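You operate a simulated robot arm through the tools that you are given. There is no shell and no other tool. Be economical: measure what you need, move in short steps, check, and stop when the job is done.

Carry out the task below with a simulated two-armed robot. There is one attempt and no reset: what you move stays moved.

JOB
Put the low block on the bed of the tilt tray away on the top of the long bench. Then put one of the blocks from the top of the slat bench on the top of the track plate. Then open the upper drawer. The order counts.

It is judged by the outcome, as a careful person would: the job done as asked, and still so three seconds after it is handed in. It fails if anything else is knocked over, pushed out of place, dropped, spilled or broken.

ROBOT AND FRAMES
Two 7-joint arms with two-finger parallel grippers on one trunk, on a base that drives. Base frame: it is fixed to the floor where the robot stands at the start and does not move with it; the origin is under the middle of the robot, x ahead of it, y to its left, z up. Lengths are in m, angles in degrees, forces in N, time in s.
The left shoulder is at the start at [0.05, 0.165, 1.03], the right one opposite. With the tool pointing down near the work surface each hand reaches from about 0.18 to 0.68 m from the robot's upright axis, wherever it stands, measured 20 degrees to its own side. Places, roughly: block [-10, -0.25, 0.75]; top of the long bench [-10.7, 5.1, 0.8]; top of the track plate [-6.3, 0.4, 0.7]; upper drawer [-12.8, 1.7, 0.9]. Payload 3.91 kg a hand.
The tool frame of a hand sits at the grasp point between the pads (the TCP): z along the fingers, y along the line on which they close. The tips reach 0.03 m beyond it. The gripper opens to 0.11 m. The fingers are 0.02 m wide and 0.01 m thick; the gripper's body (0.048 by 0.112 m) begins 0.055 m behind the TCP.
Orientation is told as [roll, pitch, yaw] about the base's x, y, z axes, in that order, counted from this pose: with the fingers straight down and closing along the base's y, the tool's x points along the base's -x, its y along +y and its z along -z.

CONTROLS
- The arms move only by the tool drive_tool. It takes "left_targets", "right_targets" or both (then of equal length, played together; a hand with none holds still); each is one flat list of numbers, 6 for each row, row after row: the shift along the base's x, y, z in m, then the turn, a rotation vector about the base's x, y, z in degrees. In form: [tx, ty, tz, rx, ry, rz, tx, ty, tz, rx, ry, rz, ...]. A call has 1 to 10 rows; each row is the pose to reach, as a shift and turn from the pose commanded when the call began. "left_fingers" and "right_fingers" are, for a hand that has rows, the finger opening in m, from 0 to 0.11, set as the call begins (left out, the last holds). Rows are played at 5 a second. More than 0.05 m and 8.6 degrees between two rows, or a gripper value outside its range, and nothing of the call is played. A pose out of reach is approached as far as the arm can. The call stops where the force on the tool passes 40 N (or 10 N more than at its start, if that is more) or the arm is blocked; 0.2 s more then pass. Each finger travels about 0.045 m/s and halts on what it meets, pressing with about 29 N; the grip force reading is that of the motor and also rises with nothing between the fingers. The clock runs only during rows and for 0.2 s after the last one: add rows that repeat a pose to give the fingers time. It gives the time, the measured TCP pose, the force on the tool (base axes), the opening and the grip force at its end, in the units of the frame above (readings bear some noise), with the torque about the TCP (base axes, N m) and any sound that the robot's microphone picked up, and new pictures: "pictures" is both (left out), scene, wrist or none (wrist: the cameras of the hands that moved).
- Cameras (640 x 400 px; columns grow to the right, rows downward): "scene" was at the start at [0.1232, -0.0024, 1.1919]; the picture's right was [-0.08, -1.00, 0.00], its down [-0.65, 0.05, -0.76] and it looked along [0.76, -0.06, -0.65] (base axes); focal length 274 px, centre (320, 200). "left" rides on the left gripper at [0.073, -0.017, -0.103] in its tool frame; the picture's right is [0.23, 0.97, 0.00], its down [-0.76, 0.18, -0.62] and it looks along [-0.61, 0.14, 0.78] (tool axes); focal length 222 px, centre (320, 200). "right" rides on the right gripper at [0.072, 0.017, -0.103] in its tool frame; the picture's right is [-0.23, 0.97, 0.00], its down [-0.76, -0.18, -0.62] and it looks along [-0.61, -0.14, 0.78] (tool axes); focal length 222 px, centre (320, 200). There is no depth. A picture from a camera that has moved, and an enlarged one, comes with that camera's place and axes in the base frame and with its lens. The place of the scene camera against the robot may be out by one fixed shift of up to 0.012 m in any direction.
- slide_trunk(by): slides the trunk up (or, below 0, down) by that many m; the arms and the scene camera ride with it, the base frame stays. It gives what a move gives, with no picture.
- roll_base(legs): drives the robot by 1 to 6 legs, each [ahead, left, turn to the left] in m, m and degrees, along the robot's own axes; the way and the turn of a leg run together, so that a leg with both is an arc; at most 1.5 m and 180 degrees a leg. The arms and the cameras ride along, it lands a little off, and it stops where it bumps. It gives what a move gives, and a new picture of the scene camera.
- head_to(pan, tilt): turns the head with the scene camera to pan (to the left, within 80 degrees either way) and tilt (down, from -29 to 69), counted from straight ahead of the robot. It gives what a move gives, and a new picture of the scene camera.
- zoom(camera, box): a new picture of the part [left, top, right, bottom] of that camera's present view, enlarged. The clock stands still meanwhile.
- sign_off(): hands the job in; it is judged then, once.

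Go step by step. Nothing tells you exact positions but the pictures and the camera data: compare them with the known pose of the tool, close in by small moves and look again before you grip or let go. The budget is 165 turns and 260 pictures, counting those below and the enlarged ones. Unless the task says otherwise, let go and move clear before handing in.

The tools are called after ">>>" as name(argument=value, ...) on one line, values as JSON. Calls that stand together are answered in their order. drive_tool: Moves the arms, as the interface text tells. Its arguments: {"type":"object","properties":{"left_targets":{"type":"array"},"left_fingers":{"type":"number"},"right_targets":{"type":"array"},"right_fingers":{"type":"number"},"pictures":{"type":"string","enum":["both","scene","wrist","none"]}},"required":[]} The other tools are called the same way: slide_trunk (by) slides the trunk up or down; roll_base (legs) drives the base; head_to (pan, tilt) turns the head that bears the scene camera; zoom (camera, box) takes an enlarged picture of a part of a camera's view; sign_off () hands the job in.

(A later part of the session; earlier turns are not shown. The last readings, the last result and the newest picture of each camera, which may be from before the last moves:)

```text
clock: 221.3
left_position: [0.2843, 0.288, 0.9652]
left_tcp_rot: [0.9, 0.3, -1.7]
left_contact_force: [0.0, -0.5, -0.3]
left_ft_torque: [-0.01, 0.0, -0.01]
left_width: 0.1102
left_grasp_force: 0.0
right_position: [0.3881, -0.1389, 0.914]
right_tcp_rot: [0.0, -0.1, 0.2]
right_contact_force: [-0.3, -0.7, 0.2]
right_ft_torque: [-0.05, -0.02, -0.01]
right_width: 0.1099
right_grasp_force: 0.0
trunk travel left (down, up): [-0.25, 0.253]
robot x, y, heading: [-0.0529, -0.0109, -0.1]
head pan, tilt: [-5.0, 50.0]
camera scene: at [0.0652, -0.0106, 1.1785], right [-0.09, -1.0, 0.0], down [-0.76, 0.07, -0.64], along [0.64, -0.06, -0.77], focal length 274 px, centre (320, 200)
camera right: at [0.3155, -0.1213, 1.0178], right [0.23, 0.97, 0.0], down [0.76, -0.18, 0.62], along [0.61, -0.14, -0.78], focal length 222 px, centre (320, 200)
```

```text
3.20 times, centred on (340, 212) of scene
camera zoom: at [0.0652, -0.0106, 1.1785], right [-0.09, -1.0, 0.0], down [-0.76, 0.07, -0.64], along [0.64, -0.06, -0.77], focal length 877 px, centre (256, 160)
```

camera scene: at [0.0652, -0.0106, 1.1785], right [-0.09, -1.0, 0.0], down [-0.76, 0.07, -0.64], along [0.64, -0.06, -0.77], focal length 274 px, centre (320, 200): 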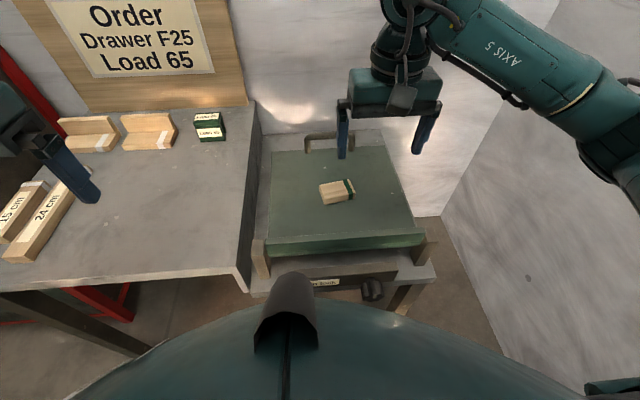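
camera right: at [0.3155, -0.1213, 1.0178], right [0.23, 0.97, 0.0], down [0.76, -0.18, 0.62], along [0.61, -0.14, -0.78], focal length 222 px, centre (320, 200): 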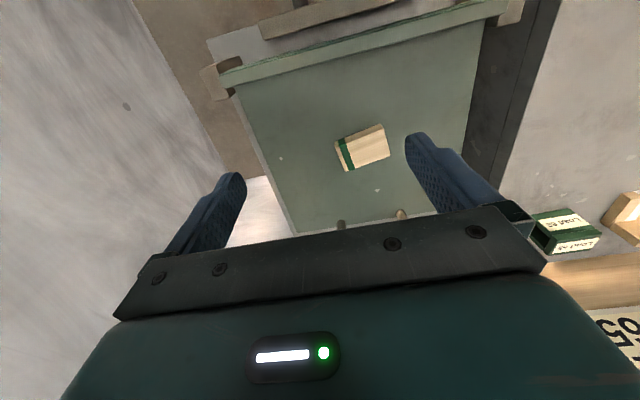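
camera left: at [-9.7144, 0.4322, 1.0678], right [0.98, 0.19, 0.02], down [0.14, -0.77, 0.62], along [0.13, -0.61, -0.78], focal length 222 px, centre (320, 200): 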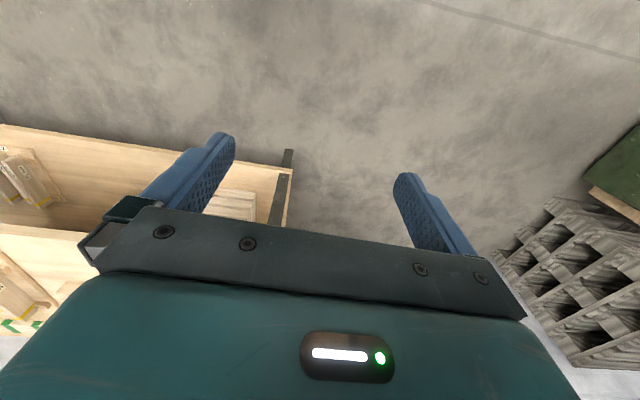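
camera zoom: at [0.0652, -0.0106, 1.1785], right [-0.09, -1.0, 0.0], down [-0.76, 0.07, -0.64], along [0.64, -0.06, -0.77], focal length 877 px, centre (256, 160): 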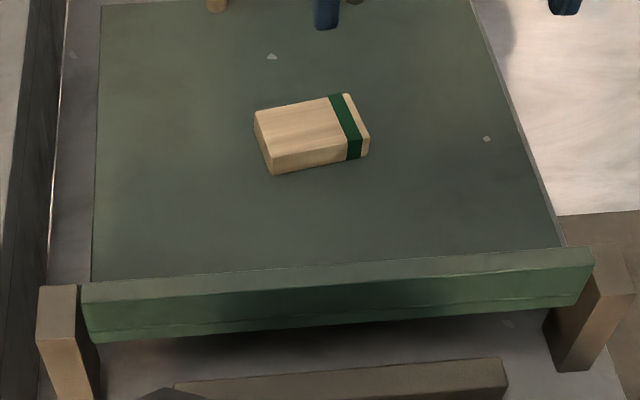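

The low block is about 70 x 44 x 20 mm, turned about 9°, near (0.473, -0.09). I bring the right hand over it, yawed to match.

>>> drive_tool(right_targets=[0.03, 0.02, -0.01, 0, 0, 4, 0.06, 0.04, -0.03, 0, 0, 9.3, 0.08, 0.049, -0.06, 0, 0, 9.3, 0.08, 0.049, -0.09, 0, 0, 9.3, 0.08, 0.049, -0.09, 0, 0, 9.3])

>>> zoom(camera="right", box=[180, 40, 480, 228])

>>> zoom(camera="scene", box=[240, 120, 440, 245])

```text
clock: 222.5
left_position: [0.2845, 0.2878, 0.9646]
left_tcp_rot: [1.0, 0.3, -1.7]
left_contact_force: [0.2, -0.1, -1.0]
left_ft_torque: [-0.01, 0.01, 0.01]
left_width: 0.11
left_grasp_force: 0.1
right_position: [0.4673, -0.0921, 0.8241]
right_tcp_rot: [0.1, -0.1, 9.4]
right_contact_force: [-0.9, 0.3, -0.4]
right_ft_torque: [-0.03, 0.01, -0.03]
right_width: 0.1103
right_grasp_force: 0.0
trunk travel left (down, up): [-0.25, 0.253]
robot x, y, heading: [-0.0523, -0.0097, 0.0]
head pan, tilt: [-5.0, 50.0]
camera scene: at [0.0652, -0.0106, 1.1785], right [-0.09, -1.0, 0.0], down [-0.76, 0.07, -0.64], along [0.64, -0.06, -0.77], focal length 274 px, centre (320, 200)
camera right: at [0.3927, -0.0858, 0.9278], right [0.06, 1.0, 0.0], down [0.78, -0.05, 0.62], along [0.62, -0.04, -0.78], focal length 222 px, centre (320, 200)
```

scene: 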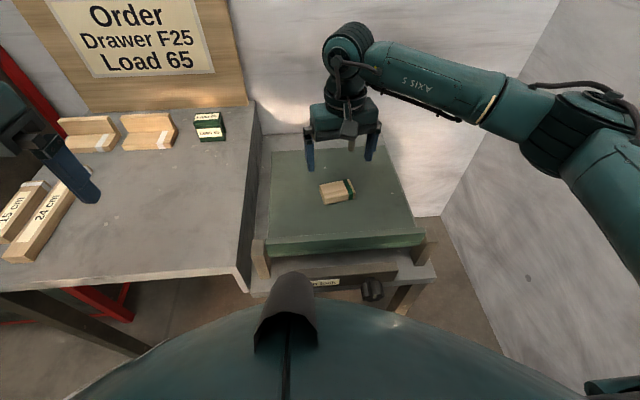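
right: 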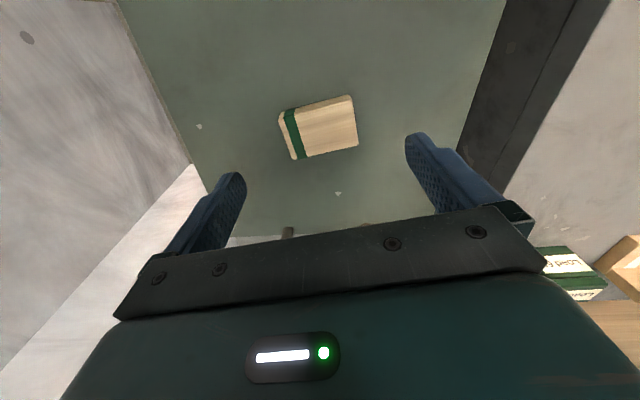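

```text
2.13 times, centred on (330, 134) of right
camera zoom: at [0.3927, -0.0858, 0.9278], right [0.06, 1.0, 0.0], down [0.78, -0.05, 0.62], along [0.62, -0.04, -0.78], focal length 473 px, centre (299, 340)
```

zoom: 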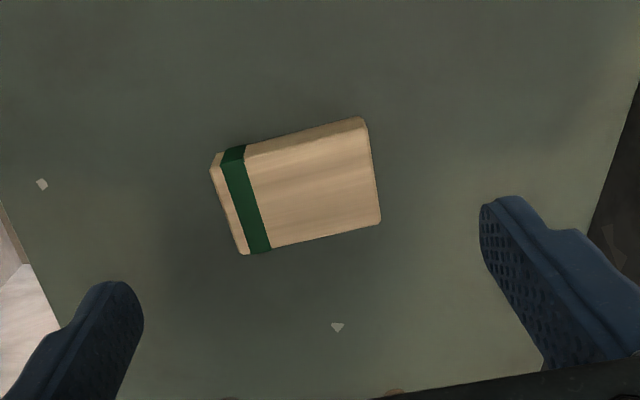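

```text
3.20 times, centred on (340, 182) of scene
camera zoom: at [0.0652, -0.0106, 1.1785], right [-0.09, -1.0, 0.0], down [-0.76, 0.07, -0.64], along [0.64, -0.06, -0.77], focal length 877 px, centre (256, 256)
```

zoom: 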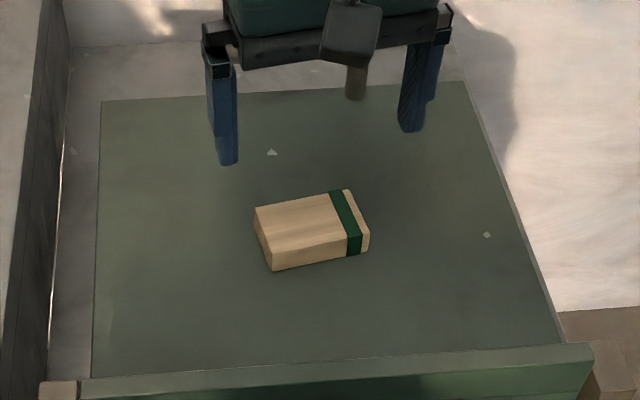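

Block centre is about (0.471, -0.09), top about z 0.73, turned about 10.5°. I trim and go down in steps.

>>> drive_tool(right_targets=[0.004, 0.002, -0.03, 0, 0, 1.2, 0.004, 0.002, -0.055, 0, 0, 1.2, 0.004, 0.002, -0.065, 0, 0, 1.2])

>>> zoom(camera="scene", box=[260, 120, 420, 220])

```text
clock: 223.3
left_position: [0.2848, 0.2869, 0.9642]
left_tcp_rot: [0.9, 0.3, -1.7]
left_contact_force: [0.3, 0.2, -0.4]
left_ft_torque: [0.04, -0.01, 0.03]
left_width: 0.1102
left_grasp_force: 0.1
right_position: [0.4713, -0.087, 0.7605]
right_tcp_rot: [0.1, -0.2, 10.6]
right_contact_force: [-1.0, 0.4, -0.6]
right_ft_torque: [-0.03, 0.0, -0.03]
right_width: 0.1101
right_grasp_force: 0.0
trunk travel left (down, up): [-0.25, 0.253]
robot x, y, heading: [-0.0505, -0.0085, 0.0]
head pan, tilt: [-5.0, 50.0]
camera scene: at [0.0652, -0.0106, 1.1785], right [-0.09, -1.0, 0.0], down [-0.76, 0.07, -0.64], along [0.64, -0.06, -0.77], focal length 274 px, centre (320, 200)
camera right: at [0.3974, -0.084, 0.8628], right [0.04, 1.0, 0.0], down [0.78, -0.04, 0.62], along [0.62, -0.03, -0.78], focal length 222 px, centre (320, 200)
```

scene: 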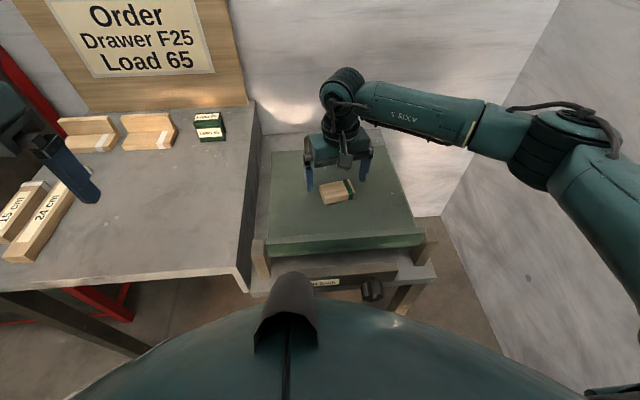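
right: 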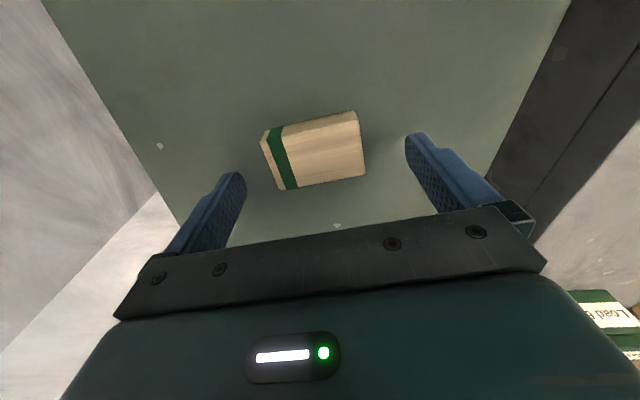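

```text
4.00 times, centred on (340, 170) of scene
camera zoom: at [0.0652, -0.0106, 1.1785], right [-0.09, -1.0, 0.0], down [-0.76, 0.07, -0.64], along [0.64, -0.06, -0.77], focal length 1096 px, centre (240, 320)
```

zoom: 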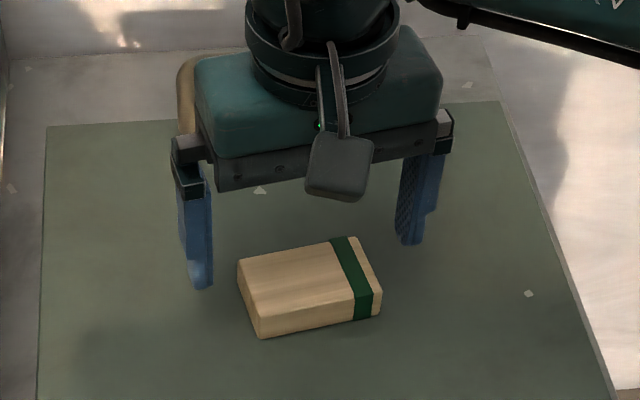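

The block top is at about tip height; I trim 8 mm back and go down 18 mm.

>>> drive_tool(right_targets=[-0.008, -0.003, 0, 0, 0, 0, -0.008, -0.003, -0.009, 0, 0, 0, -0.008, -0.003, -0.018, 0, 0, 0])

>>> zoom(camera="scene", box=[260, 120, 420, 220])

```text
clock: 224.1
left_position: [0.2844, 0.287, 0.9652]
left_tcp_rot: [0.9, 0.3, -1.7]
left_contact_force: [-0.1, -0.5, -0.7]
left_ft_torque: [0.0, 0.01, -0.01]
left_width: 0.1104
left_grasp_force: 0.0
right_position: [0.4634, -0.0902, 0.7413]
right_tcp_rot: [0.1, -0.1, 10.6]
right_contact_force: [-0.3, 0.0, -0.5]
right_ft_torque: [-0.03, 0.0, 0.0]
right_width: 0.1099
right_grasp_force: 0.0
trunk travel left (down, up): [-0.25, 0.253]
robot x, y, heading: [-0.0498, -0.0107, -0.0]
head pan, tilt: [-5.0, 50.0]
camera scene: at [0.0652, -0.0105, 1.1785], right [-0.09, -1.0, 0.0], down [-0.76, 0.07, -0.64], along [0.64, -0.06, -0.77], focal length 274 px, centre (320, 200)
camera right: at [0.3895, -0.0864, 0.8445], right [0.04, 1.0, 0.0], down [0.78, -0.04, 0.62], along [0.62, -0.03, -0.78], focal length 222 px, centre (320, 200)
```

scene: 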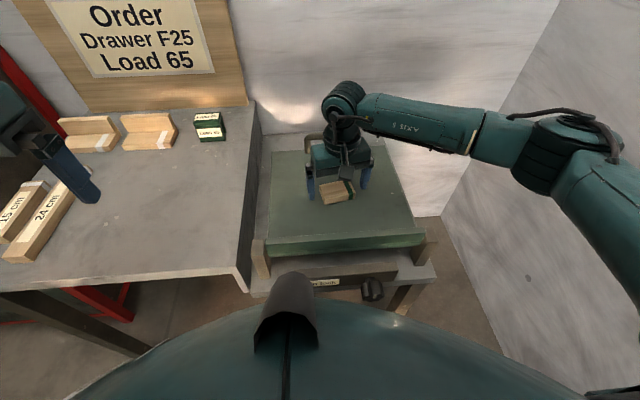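
right: 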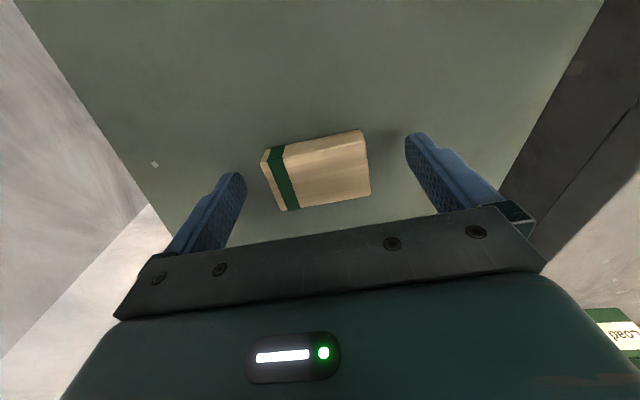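

```text
4.00 times, centred on (340, 170) of scene
camera zoom: at [0.0652, -0.0105, 1.1785], right [-0.09, -1.0, 0.0], down [-0.76, 0.07, -0.64], along [0.64, -0.06, -0.77], focal length 1096 px, centre (240, 320)
```

zoom: 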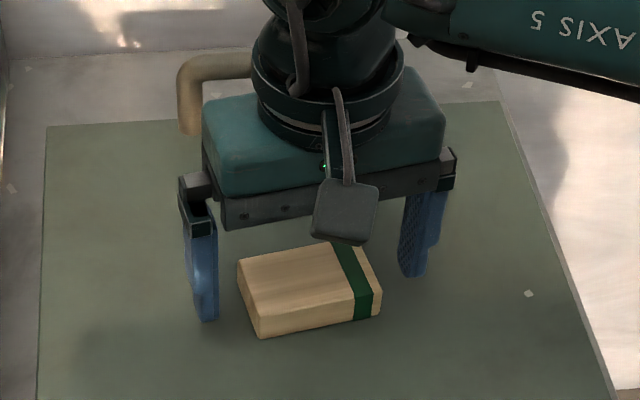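

The tips straddle the block. I close gently and check.

>>> drive_tool(right_targets=[0.002, 0, -0.003, 0, 0, 0, 0.002, 0, -0.003, 0, 0, 0, 0.002, 0, -0.003, 0, 0, 0, 0.002, 0, -0.003, 0, 0, 0, 0.002, 0, -0.003, 0, 0, 0, 0.002, 0, -0.003, 0, 0, 0], right_fingers=0.05)

>>> zoom(camera="scene", box=[260, 120, 420, 220])

```text
clock: 225.5
left_position: [0.2842, 0.2884, 0.9649]
left_tcp_rot: [1.0, 0.4, -1.7]
left_contact_force: [0.2, 0.6, 0.1]
left_ft_torque: [-0.01, -0.01, 0.02]
left_width: 0.1099
left_grasp_force: 0.0
right_position: [0.4663, -0.0914, 0.7386]
right_tcp_rot: [0.1, 0.0, 10.6]
right_contact_force: [-0.4, 0.0, 0.5]
right_ft_torque: [-0.02, -0.01, -0.01]
right_width: 0.0499
right_grasp_force: 0.0
trunk travel left (down, up): [-0.25, 0.253]
robot x, y, heading: [-0.0512, -0.0105, 0.2]
head pan, tilt: [-5.0, 50.0]
camera scene: at [0.0652, -0.0106, 1.1785], right [-0.09, -1.0, 0.0], down [-0.76, 0.07, -0.64], along [0.64, -0.06, -0.77], focal length 274 px, centre (320, 200)
camera right: at [0.3914, -0.0868, 0.8416], right [0.04, 1.0, 0.0], down [0.78, -0.04, 0.62], along [0.62, -0.03, -0.78], focal length 222 px, centre (320, 200)
```

scene: 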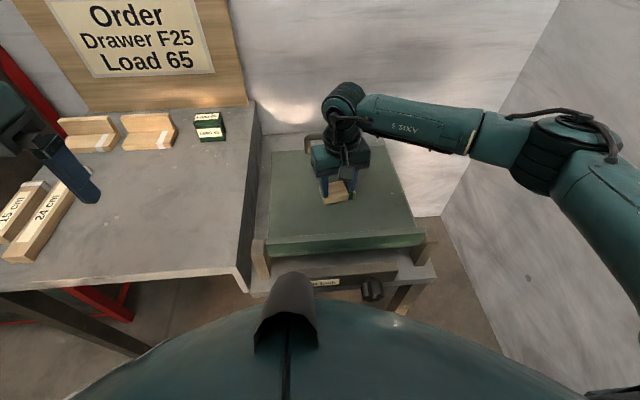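
right: 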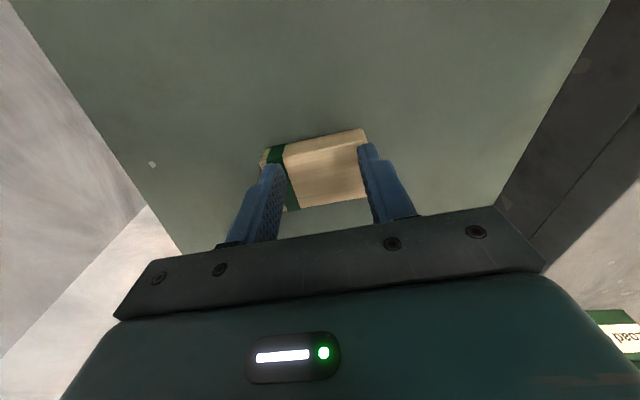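

```text
4.00 times, centred on (340, 170) of scene
camera zoom: at [0.0652, -0.0106, 1.1785], right [-0.09, -1.0, 0.0], down [-0.76, 0.07, -0.64], along [0.64, -0.06, -0.77], focal length 1096 px, centre (240, 320)
```

zoom: 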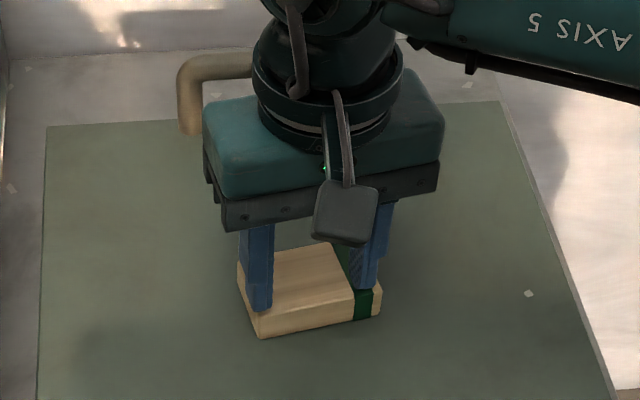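

The fingers closed above the block, so its top is lower (about z 0.70) and the block is slightly farther. I reopen, shift 10 mm ahead and go deeper.

>>> drive_tool(right_targets=[0, 0, 0.01, 0, 0, 0, 0, 0, 0.01, 0, 0, 0, 0, 0, 0.01, 0, 0, 0, 0.01, -0.003, 0.01, 0, 0, 0, 0.01, -0.003, 0.01, 0, 0, 0, 0.01, -0.003, 0.0, 0, 0, 0, 0.01, -0.003, -0.008, 0, 0, 0, 0.01, -0.003, -0.014, 0, 0, 0], right_fingers=0.11)

>>> zoom(camera="scene", box=[260, 120, 420, 220])

```text
clock: 227.3
left_position: [0.2841, 0.2881, 0.9653]
left_tcp_rot: [0.9, 0.3, -1.7]
left_contact_force: [-0.9, -0.6, 0.6]
left_ft_torque: [0.01, 0.03, 0.01]
left_width: 0.1099
left_grasp_force: 0.0
right_position: [0.4766, -0.0954, 0.725]
right_tcp_rot: [0.0, 0.0, 10.5]
right_contact_force: [-0.3, 0.0, -0.2]
right_ft_torque: [0.0, 0.04, 0.01]
right_width: 0.11
right_grasp_force: 0.1
trunk travel left (down, up): [-0.25, 0.253]
robot x, y, heading: [-0.0505, -0.0099, -0.1]
head pan, tilt: [-5.0, 50.0]
camera scene: at [0.0652, -0.0106, 1.1785], right [-0.09, -1.0, 0.0], down [-0.76, 0.07, -0.64], along [0.64, -0.06, -0.77], focal length 274 px, centre (320, 200)
camera right: at [0.4014, -0.0902, 0.8282], right [0.04, 1.0, 0.0], down [0.78, -0.04, 0.62], along [0.62, -0.03, -0.78], focal length 222 px, centre (320, 200)
```

scene: 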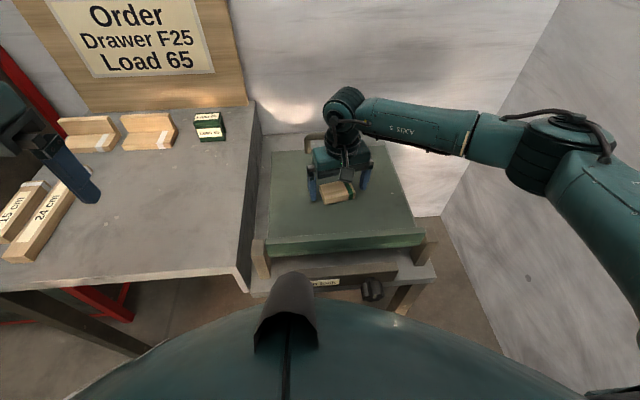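
right: 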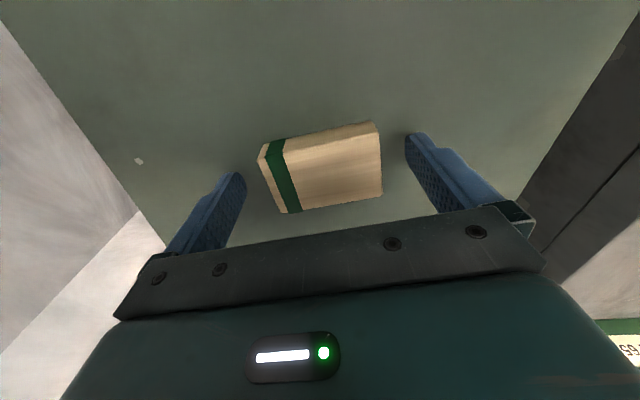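

```text
4.00 times, centred on (340, 170) of scene
camera zoom: at [0.0652, -0.0106, 1.1785], right [-0.09, -1.0, 0.0], down [-0.76, 0.07, -0.64], along [0.64, -0.06, -0.77], focal length 1096 px, centre (240, 320)
```

zoom: 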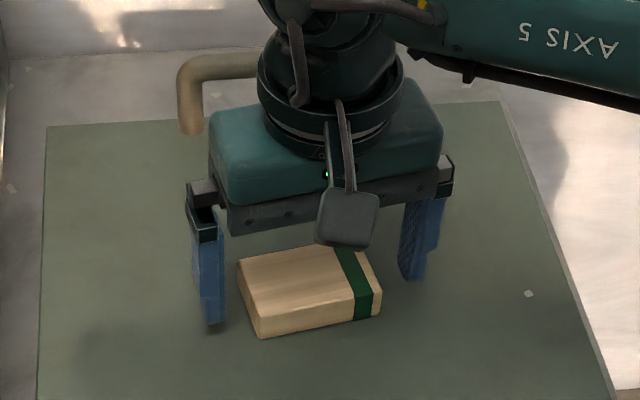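

Alignment looks good; I lower 6 mm more and close.

>>> drive_tool(right_targets=[0, 0, -0.003, 0, 0, 0, 0, 0, -0.006, 0, 0, 0, 0, 0, -0.006, 0, 0, 0], pictures="none")

>>> drive_tool(right_targets=[0, 0, 0, 0, 0, 0, 0, 0, 0, 0, 0, 0, 0, 0, 0, 0, 0, 0, 0, 0, 0, 0, 0, 0], right_fingers=0.05)

>>> zoom(camera="scene", box=[260, 120, 420, 220])

```text
clock: 228.1
left_position: [0.2844, 0.2885, 0.9651]
left_tcp_rot: [0.9, 0.2, -1.6]
left_contact_force: [-0.2, 0.5, 0.5]
left_ft_torque: [0.0, 0.04, 0.0]
left_width: 0.11
left_grasp_force: 0.0
right_position: [0.4764, -0.0954, 0.7182]
right_tcp_rot: [0.0, -0.1, 10.7]
right_contact_force: [-0.3, -0.2, 0.4]
right_ft_torque: [0.0, -0.02, 0.0]
right_width: 0.1099
right_grasp_force: 0.0
trunk travel left (down, up): [-0.25, 0.253]
robot x, y, heading: [-0.052, -0.0049, 0.1]
head pan, tilt: [-5.0, 50.0]
```

```text
clock: 229.1
left_position: [0.2845, 0.2876, 0.9653]
left_tcp_rot: [0.9, 0.3, -1.7]
left_contact_force: [0.5, -0.5, -0.2]
left_ft_torque: [0.0, 0.01, 0.0]
left_width: 0.1099
left_grasp_force: 0.1
right_position: [0.4757, -0.0939, 0.719]
right_tcp_rot: [0.1, -0.1, 10.6]
right_contact_force: [0.0, -0.2, -0.2]
right_ft_torque: [0.02, 0.0, -0.04]
right_width: 0.074
right_grasp_force: 29.2
trunk travel left (down, up): [-0.25, 0.253]
robot x, y, heading: [-0.0513, -0.0057, -0.3]
head pan, tilt: [-5.0, 50.0]
camera scene: at [0.0652, -0.0105, 1.1785], right [-0.09, -1.0, 0.0], down [-0.76, 0.07, -0.64], along [0.64, -0.06, -0.77], focal length 274 px, centre (320, 200)
camera right: at [0.4019, -0.0901, 0.8218], right [0.04, 1.0, 0.0], down [0.78, -0.04, 0.62], along [0.62, -0.03, -0.78], focal length 222 px, centre (320, 200)
```

scene: 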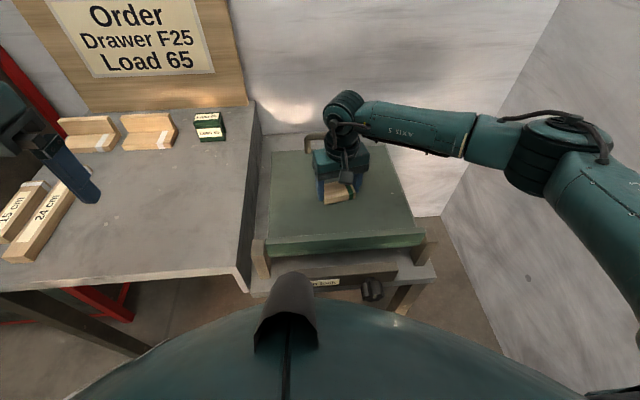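
right: 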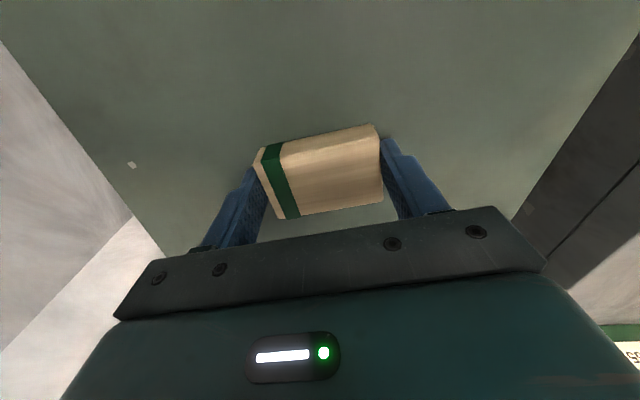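

```text
4.00 times, centred on (340, 170) of scene
camera zoom: at [0.0652, -0.0105, 1.1785], right [-0.09, -1.0, 0.0], down [-0.76, 0.07, -0.64], along [0.64, -0.06, -0.77], focal length 1096 px, centre (240, 320)
```

zoom: 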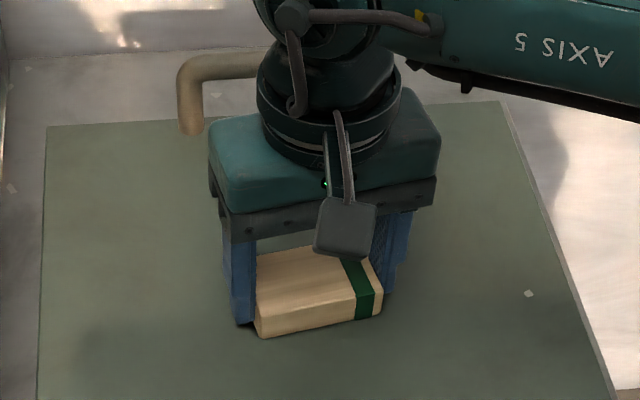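

Gripped at 0.074 m with 29 N. I lift it.

>>> drive_tool(right_targets=[0, 0, 0.01, 0, 0, 0, 0, 0, 0.03, 0, 0, 0, 0, 0, 0.06, 0, 0, 0, 0, 0, 0.1, 0, 0, 0, 0, 0, 0.14, 0, 0, 0, 0, 0, 0.18, 0, 0, 0, 0, 0, 0.22, 0, 0, 0])

>>> zoom(camera="right", box=[180, 60, 480, 248])

```text
clock: 230.7
left_position: [0.2855, 0.2885, 0.9647]
left_tcp_rot: [0.8, 0.3, -1.7]
left_contact_force: [0.1, -0.5, -0.4]
left_ft_torque: [-0.01, 0.01, 0.0]
left_width: 0.1102
left_grasp_force: 0.1
right_position: [0.4763, -0.0943, 0.94]
right_tcp_rot: [0.0, 0.0, 10.7]
right_contact_force: [-0.8, 0.2, -1.2]
right_ft_torque: [-0.01, -0.05, 0.02]
right_width: 0.0739
right_grasp_force: 29.0
trunk travel left (down, up): [-0.25, 0.253]
robot x, y, heading: [-0.046, -0.0093, -0.1]
head pan, tilt: [-5.0, 50.0]
camera scene: at [0.065, -0.0105, 1.1785], right [-0.09, -1.0, 0.0], down [-0.76, 0.07, -0.64], along [0.64, -0.06, -0.77], focal length 274 px, centre (320, 200)
camera right: at [0.4014, -0.0902, 1.0434], right [0.04, 1.0, 0.0], down [0.78, -0.04, 0.62], along [0.62, -0.03, -0.78], focal length 222 px, centre (320, 200)
```

scene: 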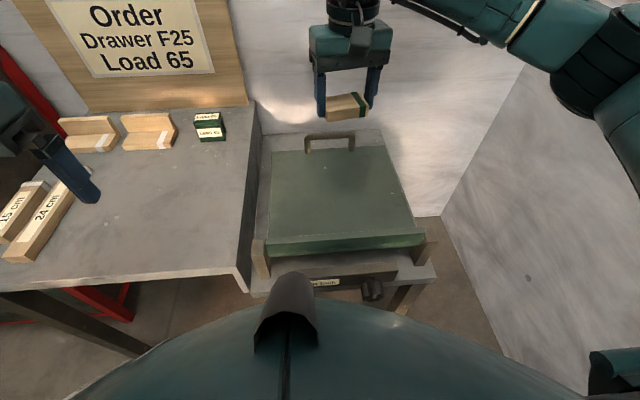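
right: 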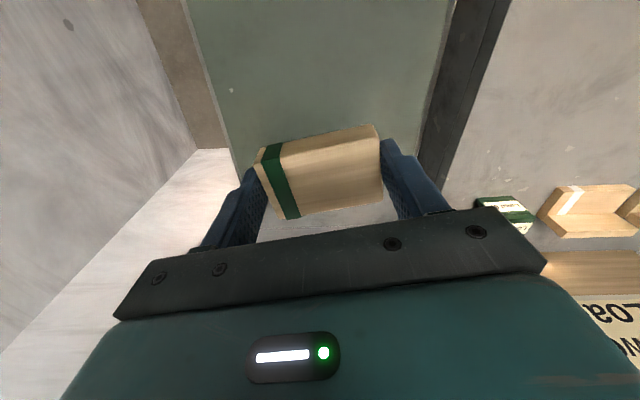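

```text
2.13 times, centred on (330, 154) of right
camera zoom: at [0.4014, -0.0902, 1.0434], right [0.04, 1.0, 0.0], down [0.78, -0.04, 0.62], along [0.62, -0.03, -0.78], focal length 473 px, centre (299, 298)
```

zoom: 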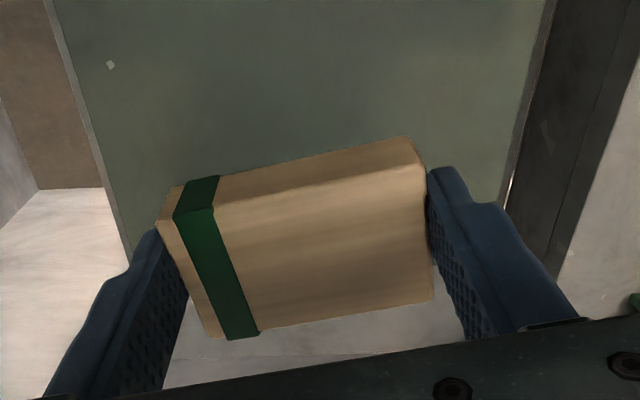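

The block is held firmly. I raise the trunk, back out, and turn around.

>>> slide_trunk(by=0.2)

>>> head_to(pan=0, tilt=20)

>>> roll_base(legs=[[-0.65, 0, 0], [0, 0, 90], [0, 0, 90]])

```text
clock: 232.9
left_position: [0.2852, 0.2874, 1.1651]
left_tcp_rot: [0.9, 0.3, -1.7]
left_contact_force: [0.2, -0.2, -0.3]
left_ft_torque: [0.0, -0.02, 0.06]
left_width: 0.11
left_grasp_force: 0.0
right_position: [0.4766, -0.0955, 1.1402]
right_tcp_rot: [0.0, 0.0, 10.6]
right_contact_force: [-0.1, 0.0, -0.8]
right_ft_torque: [0.02, 0.01, 0.01]
right_width: 0.0741
right_grasp_force: 28.8
trunk travel left (down, up): [-0.45, 0.053]
robot x, y, heading: [-0.0467, -0.0102, -0.1]
head pan, tilt: [-5.0, 50.0]
```

```text
clock: 233.8
left_position: [0.2849, 0.2875, 1.1648]
left_tcp_rot: [0.9, 0.4, -1.8]
left_contact_force: [0.2, -0.2, -0.7]
left_ft_torque: [-0.01, 0.03, -0.01]
left_width: 0.1099
left_grasp_force: 0.2
right_position: [0.4754, -0.0936, 1.1399]
right_tcp_rot: [0.1, -0.2, 10.7]
right_contact_force: [0.5, -0.3, -0.5]
right_ft_torque: [-0.01, -0.02, 0.03]
right_width: 0.074
right_grasp_force: 28.7
trunk travel left (down, up): [-0.45, 0.053]
robot x, y, heading: [-0.0539, -0.0092, 0.0]
head pan, tilt: [0.0, 20.0]
camera scene: at [0.0816, -0.0039, 1.424], right [0.0, -1.0, 0.0], down [-0.34, 0.0, -0.94], along [0.94, 0.0, -0.34], focal length 274 px, centre (320, 200)
```

scene: 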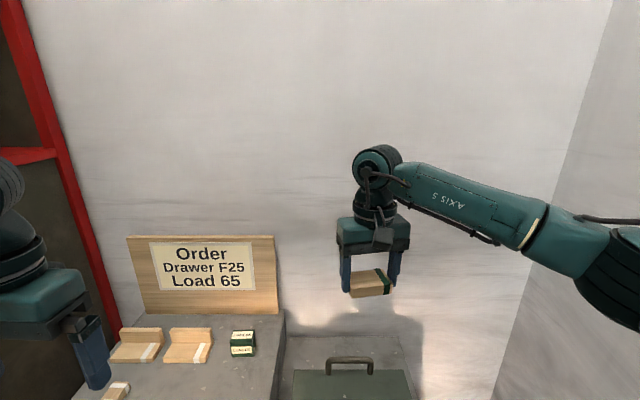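

```text
clock: 245.1
left_position: [-1.0258, -0.3078, 1.1644]
left_tcp_rot: [0.9, 0.4, 179.1]
left_contact_force: [-0.4, -0.8, -0.2]
left_ft_torque: [0.0, -0.05, -0.05]
left_width: 0.11
left_grasp_force: 0.0
right_position: [-1.2229, 0.0724, 1.1381]
right_tcp_rot: [0.1, -0.1, -168.6]
right_contact_force: [-0.3, 0.6, -0.5]
right_ft_torque: [-0.02, 0.04, 0.02]
right_width: 0.0741
right_grasp_force: 29.1
trunk travel left (down, up): [-0.45, 0.053]
robot x, y, heading: [-0.6934, -0.0037, -179.5]
head pan, tilt: [0.0, 20.0]
camera scene: at [-0.8075, -0.005, 1.4241], right [-0.01, 1.0, 0.0], down [0.34, 0.0, -0.94], along [-0.94, -0.01, -0.34], focal length 274 px, centre (320, 200)
```

scene: 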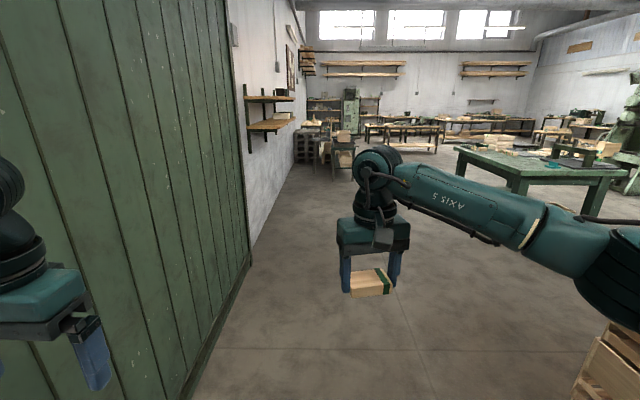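

I drive the known lane back towards the hall.

>>> roll_base(legs=[[1.4, 0, -0.5], [0.6, -0.55, 0], [1.5, 0, 0], [0.85, 0, 0], [0, -0.5, 0], [0, 0, -63]])

```text
clock: 272.5
left_position: [-5.4493, 1.281, 1.1653]
left_tcp_rot: [0.9, 0.3, 114.4]
left_contact_force: [0.7, -0.1, -0.1]
left_ft_torque: [0.02, 0.0, 0.01]
left_width: 0.1101
left_grasp_force: 0.2
right_position: [-5.1908, 1.6209, 1.1388]
right_tcp_rot: [0.0, -0.1, 126.7]
right_contact_force: [0.1, -0.1, -0.8]
right_ft_torque: [0.01, 0.04, 0.02]
right_width: 0.0739
right_grasp_force: 28.7
trunk travel left (down, up): [-0.45, 0.053]
robot x, y, heading: [-5.0367, 1.1128, 115.8]
head pan, tilt: [0.0, 20.0]
camera scene: at [-5.0816, 1.2249, 1.4241], right [0.9, 0.44, 0.0], down [0.15, -0.31, -0.94], along [-0.41, 0.84, -0.34], focal length 274 px, centre (320, 200)
```

scene: 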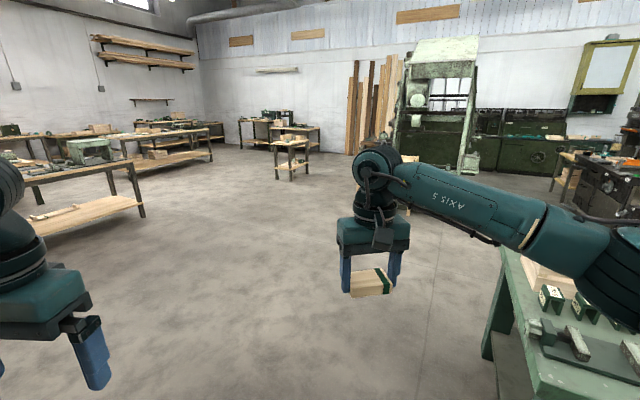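

Clear ahead; I drive diagonally away from the green table, then to the long bench.

>>> roll_base(legs=[[1.3, 0.5, 0], [1.5, 0, 0], [0, 0, 50]])

```text
clock: 289.0
left_position: [-7.1538, 3.2303, 1.1656]
left_tcp_rot: [0.9, 0.3, 165.5]
left_contact_force: [-0.2, -0.2, -0.1]
left_ft_torque: [0.02, 0.01, 0.0]
left_width: 0.1101
left_grasp_force: 0.0
right_position: [-7.2549, 3.6459, 1.1389]
right_tcp_rot: [0.1, -0.1, 177.8]
right_contact_force: [0.6, -0.3, -0.8]
right_ft_torque: [0.01, -0.04, 0.0]
right_width: 0.074
right_grasp_force: 29.4
trunk travel left (down, up): [-0.45, 0.053]
robot x, y, heading: [-6.762, 3.4418, 167.1]
head pan, tilt: [0.0, 20.0]
camera scene: at [-6.8709, 3.4761, 1.4241], right [0.22, 0.97, 0.0], down [0.33, -0.08, -0.94], along [-0.92, 0.21, -0.34], focal length 274 px, centre (320, 200)
```

scene: 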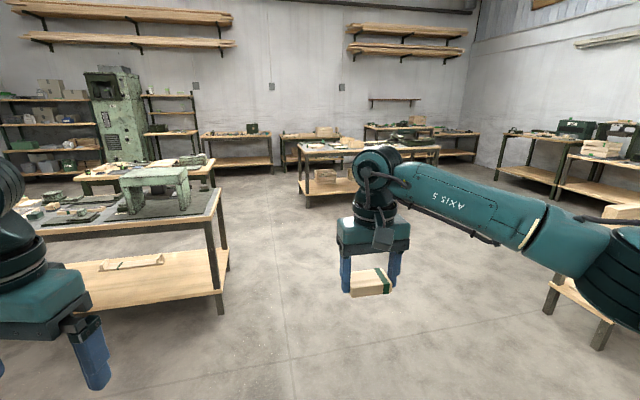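

I head for the long bench's near side.

>>> roll_base(legs=[[0, 0, -13], [1.5, 0, 0], [1.4, 0, 0], [0, 0, 26]])

>>> head_to(pan=0, tilt=35)

>>> zoom(camera="scene", box=[80, 60, 560, 360])

```text
clock: 305.2
left_position: [-9.7197, 4.4301, 1.1651]
left_tcp_rot: [0.9, 0.3, 178.0]
left_contact_force: [0.3, 0.0, -0.1]
left_ft_torque: [0.0, 0.0, 0.02]
left_width: 0.1102
left_grasp_force: 0.0
right_position: [-9.9095, 4.8128, 1.1403]
right_tcp_rot: [0.0, -0.1, -169.7]
right_contact_force: [-0.9, -0.4, -0.5]
right_ft_torque: [0.01, 0.0, -0.01]
right_width: 0.0741
right_grasp_force: 28.7
trunk travel left (down, up): [-0.45, 0.053]
robot x, y, heading: [-9.3807, 4.7291, 179.7]
head pan, tilt: [0.0, 20.0]
camera scene: at [-9.4964, 4.729, 1.4241], right [0.01, 1.0, 0.0], down [0.34, 0.0, -0.94], along [-0.94, 0.01, -0.34], focal length 274 px, centre (320, 200)
```

scene: 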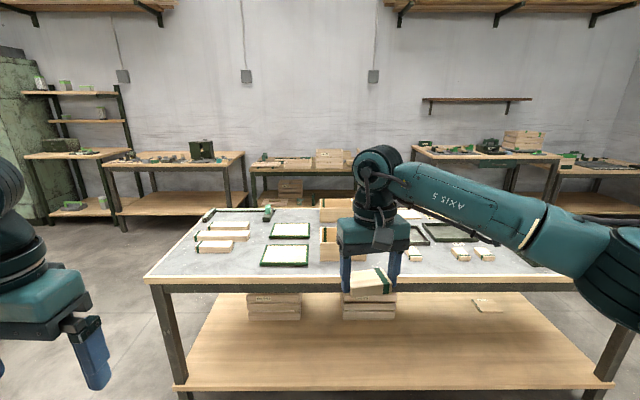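

```text
clock: 306.0
left_position: [-9.7203, 4.4298, 1.1645]
left_tcp_rot: [0.9, 0.3, 178.0]
left_contact_force: [0.5, 0.9, -0.3]
left_ft_torque: [-0.01, -0.03, 0.0]
left_width: 0.1101
left_grasp_force: 0.1
right_position: [-9.9098, 4.8134, 1.1399]
right_tcp_rot: [0.0, 0.1, -169.7]
right_contact_force: [-1.1, 0.2, 0.3]
right_ft_torque: [-0.03, 0.01, 0.01]
right_width: 0.0739
right_grasp_force: 29.7
trunk travel left (down, up): [-0.45, 0.053]
robot x, y, heading: [-9.3857, 4.7248, 179.3]
head pan, tilt: [0.0, 35.0]
camera scene: at [-9.4914, 4.7292, 1.4003], right [0.01, 1.0, 0.0], down [0.57, 0.0, -0.82], along [-0.82, 0.0, -0.57], focal length 274 px, centre (320, 200)
```

scene: 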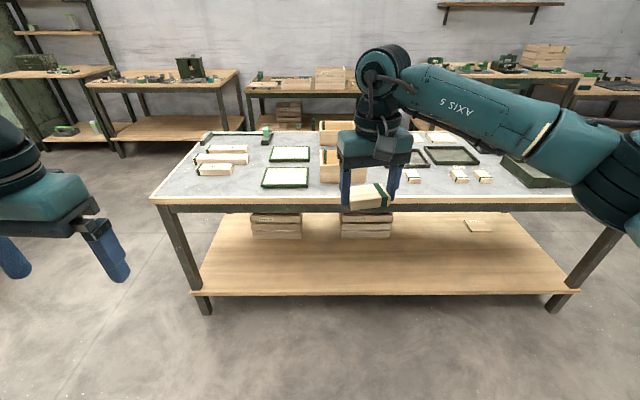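

```text
1.33 times, centred on (320, 210) of scene
camera zoom: at [-9.4914, 4.7292, 1.4003], right [0.01, 1.0, 0.0], down [0.57, 0.0, -0.82], along [-0.82, 0.0, -0.57], focal length 365 px, centre (320, 187)
```

zoom: 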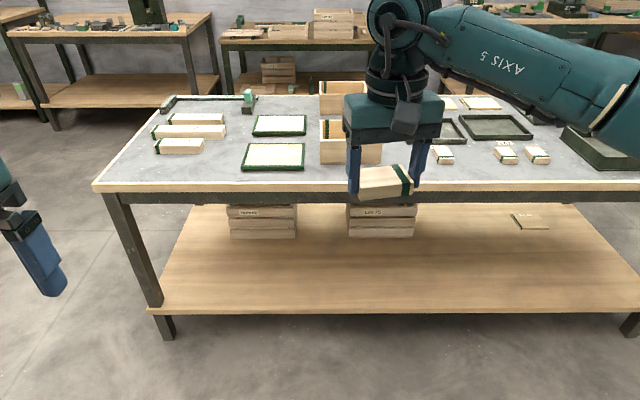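

There is free space at the near-left of the bench top, in front of the short bars, around (-10.44, 4.33). I drive up so the right hand is over it.

>>> roll_base(legs=[[0.2, 0.42, 0.7], [0.27, 0, 0]])

>>> head_to(pan=0, tilt=50)

```text
clock: 310.3
left_position: [-10.1926, 4.0055, 1.1649]
left_tcp_rot: [0.8, 0.3, 178.7]
left_contact_force: [-0.5, 0.3, 0.1]
left_ft_torque: [0.02, 0.0, 0.0]
left_width: 0.1099
left_grasp_force: 0.0
right_position: [-10.3865, 4.3854, 1.1394]
right_tcp_rot: [0.0, -0.1, -169.1]
right_contact_force: [0.0, 0.2, -0.4]
right_ft_torque: [-0.02, -0.03, 0.02]
right_width: 0.074
right_grasp_force: 28.6
trunk travel left (down, up): [-0.45, 0.053]
robot x, y, heading: [-9.8564, 4.3054, -179.9]
head pan, tilt: [0.0, 35.0]
camera scene: at [-9.9671, 4.3064, 1.4002], right [-0.01, 1.0, 0.0], down [0.57, 0.0, -0.82], along [-0.82, 0.0, -0.57], focal length 274 px, centre (320, 200)
```

scene: 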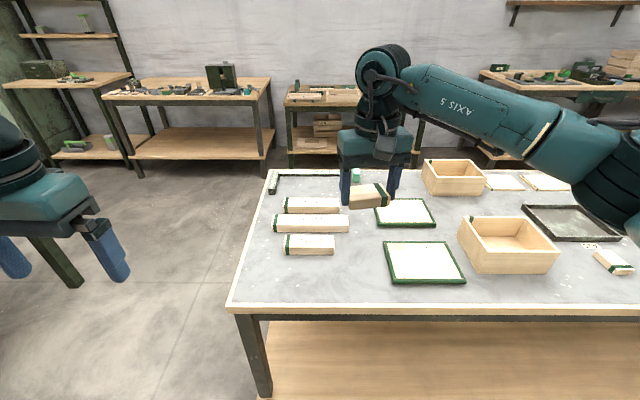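

```text
clock: 311.1
left_position: [-10.1932, 4.005, 1.164]
left_tcp_rot: [1.0, 0.3, 178.7]
left_contact_force: [0.9, 0.7, 0.0]
left_ft_torque: [-0.03, 0.01, 0.04]
left_width: 0.1102
left_grasp_force: 0.0
right_position: [-10.3851, 4.3867, 1.1389]
right_tcp_rot: [0.1, 0.0, -169.1]
right_contact_force: [-0.6, 0.4, -0.8]
right_ft_torque: [0.01, 0.0, 0.0]
right_width: 0.0742
right_grasp_force: 28.8
trunk travel left (down, up): [-0.45, 0.053]
robot x, y, heading: [-9.8577, 4.3006, -179.6]
head pan, tilt: [0.0, 50.0]
camera scene: at [-9.9553, 4.3064, 1.3786], right [-0.01, 1.0, 0.0], down [0.77, 0.0, -0.64], along [-0.64, 0.0, -0.77], focal length 274 px, centre (320, 200)
```

scene: 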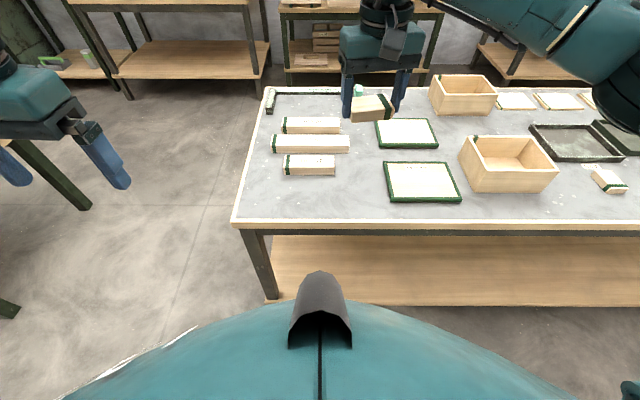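

I move the hand over the free spot, then lower the trunk.

>>> drive_tool(right_targets=[-0.02, -0.04, 0, 0, 0, 0, -0.04, -0.08, 0, 0, 0, -4, -0.055, -0.115, 0, 0, 0, -10, -0.055, -0.115, 0, 0, 0, -10], pictures="none")

>>> slide_trunk(by=-0.2)

>>> drive_tool(right_targets=[0, 0, -0.02, 0, 0, 0, 0, 0, -0.04, 0, 0, 0])

```text
clock: 312.1
left_position: [-10.1914, 4.0061, 1.1663]
left_tcp_rot: [0.9, 0.2, 178.5]
left_contact_force: [0.3, 0.3, -1.0]
left_ft_torque: [-0.04, 0.0, -0.02]
left_width: 0.1102
left_grasp_force: 0.1
right_position: [-10.4393, 4.2701, 1.1396]
right_tcp_rot: [0.2, 0.0, -179.0]
right_contact_force: [0.8, 0.3, -0.8]
right_ft_torque: [-0.02, -0.01, 0.02]
right_width: 0.0737
right_grasp_force: 28.7
trunk travel left (down, up): [-0.45, 0.053]
robot x, y, heading: [-9.8567, 4.3039, -179.6]
head pan, tilt: [0.0, 50.0]
```

```text
clock: 314.3
left_position: [-10.1913, 4.0059, 0.9654]
left_tcp_rot: [1.0, 0.3, 178.7]
left_contact_force: [1.2, -0.3, -0.4]
left_ft_torque: [0.03, 0.02, 0.01]
left_width: 0.1101
left_grasp_force: 0.1
right_position: [-10.4391, 4.27, 0.9388]
right_tcp_rot: [0.0, -0.2, -179.1]
right_contact_force: [0.3, 0.5, -0.8]
right_ft_torque: [-0.01, -0.01, -0.04]
right_width: 0.0737
right_grasp_force: 29.0
trunk travel left (down, up): [-0.25, 0.253]
robot x, y, heading: [-9.8599, 4.3045, -179.9]
head pan, tilt: [0.0, 50.0]
```

```text
clock: 314.9
left_position: [-10.1925, 4.0048, 0.9648]
left_tcp_rot: [0.9, 0.4, 178.7]
left_contact_force: [0.6, 0.4, -0.2]
left_ft_torque: [0.05, 0.02, 0.0]
left_width: 0.11
left_grasp_force: 0.1
right_position: [-10.4396, 4.2704, 0.8979]
right_tcp_rot: [0.1, 0.0, -179.1]
right_contact_force: [-0.4, 0.3, -1.3]
right_ft_torque: [-0.02, 0.04, 0.0]
right_width: 0.0737
right_grasp_force: 28.8
trunk travel left (down, up): [-0.25, 0.253]
robot x, y, heading: [-9.8554, 4.3026, -179.6]
head pan, tilt: [0.0, 50.0]
camera scene: at [-9.9555, 4.3064, 1.1785], right [-0.01, 1.0, 0.0], down [0.77, 0.0, -0.64], along [-0.64, 0.0, -0.77], focal length 274 px, centre (320, 200)
camera right: at [-10.3658, 4.2562, 1.0021], right [-0.21, -0.98, 0.0], down [-0.76, 0.17, 0.62], along [-0.61, 0.13, -0.78], focal length 222 px, centre (320, 200)
```

scene: 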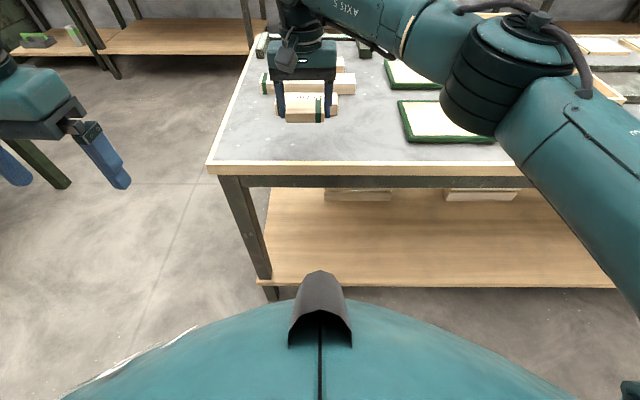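
right: 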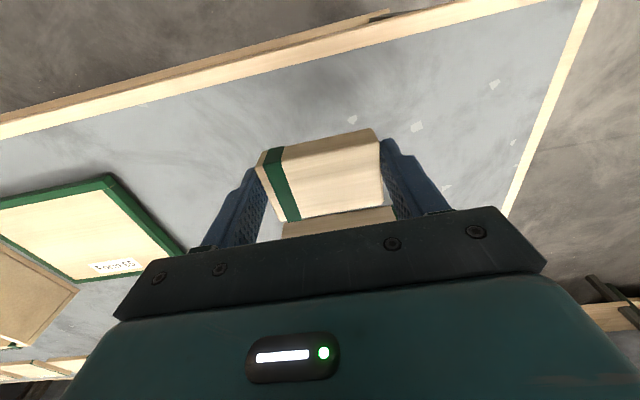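

The bench top is about z 0.79 and the spot is free, 5 cm from the edge and 8 cm from the bar. I lower the block carefully.

>>> drive_tool(right_targets=[0, 0, -0.03, 0, 0, 0, 0, 0, -0.05, 0, 0, 0, 0, 0, -0.055, 0, 0, 0])

>>> zoom(camera="scene", box=[220, 60, 380, 160])

```text
clock: 315.7
left_position: [-10.1914, 4.0053, 0.9643]
left_tcp_rot: [0.9, 0.3, 178.7]
left_contact_force: [0.5, -1.1, 0.1]
left_ft_torque: [0.0, 0.05, 0.0]
left_width: 0.1101
left_grasp_force: 0.1
right_position: [-10.4396, 4.2704, 0.8452]
right_tcp_rot: [-0.1, -0.1, -179.1]
right_contact_force: [0.0, 0.2, 0.4]
right_ft_torque: [-0.01, -0.01, 0.01]
right_width: 0.0739
right_grasp_force: 28.9
trunk travel left (down, up): [-0.25, 0.253]
robot x, y, heading: [-9.8592, 4.3022, -179.7]
head pan, tilt: [0.0, 50.0]
camera scene: at [-9.9554, 4.3064, 1.1785], right [-0.01, 1.0, 0.0], down [0.77, 0.0, -0.64], along [-0.64, 0.0, -0.77], focal length 274 px, centre (320, 200)
camera right: at [-10.3662, 4.2563, 0.9483], right [-0.21, -0.98, 0.0], down [-0.76, 0.17, 0.62], along [-0.61, 0.13, -0.78], focal length 222 px, centre (320, 200)
```

scene: 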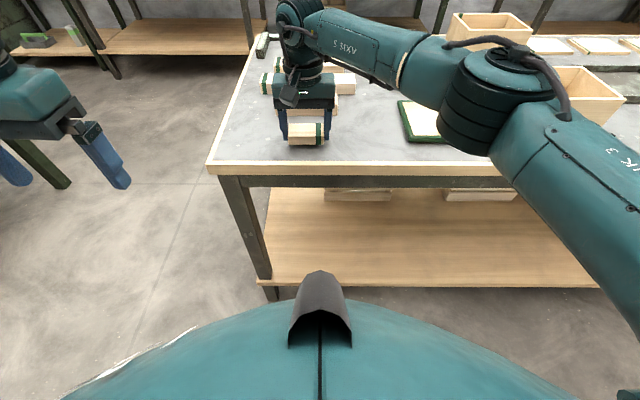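
right: 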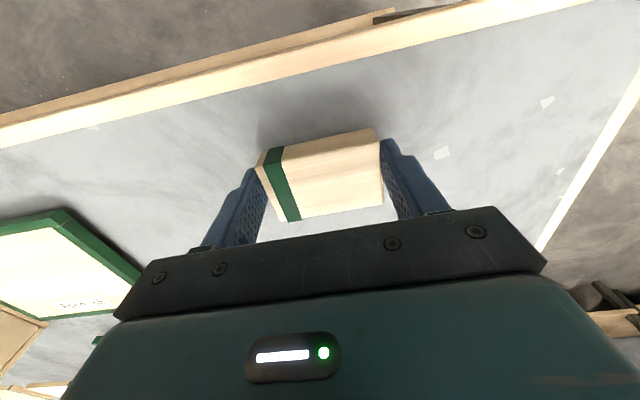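

```text
4.00 times, centred on (300, 110) of scene
camera zoom: at [-9.9554, 4.3064, 1.1785], right [-0.01, 1.0, 0.0], down [0.77, 0.0, -0.64], along [-0.64, 0.0, -0.77], focal length 1096 px, centre (400, 560)
```

zoom: 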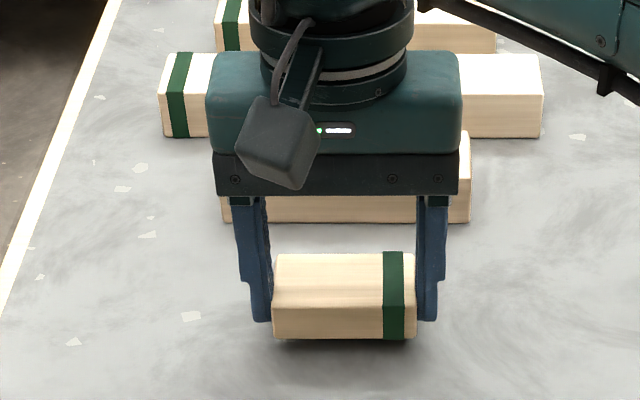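

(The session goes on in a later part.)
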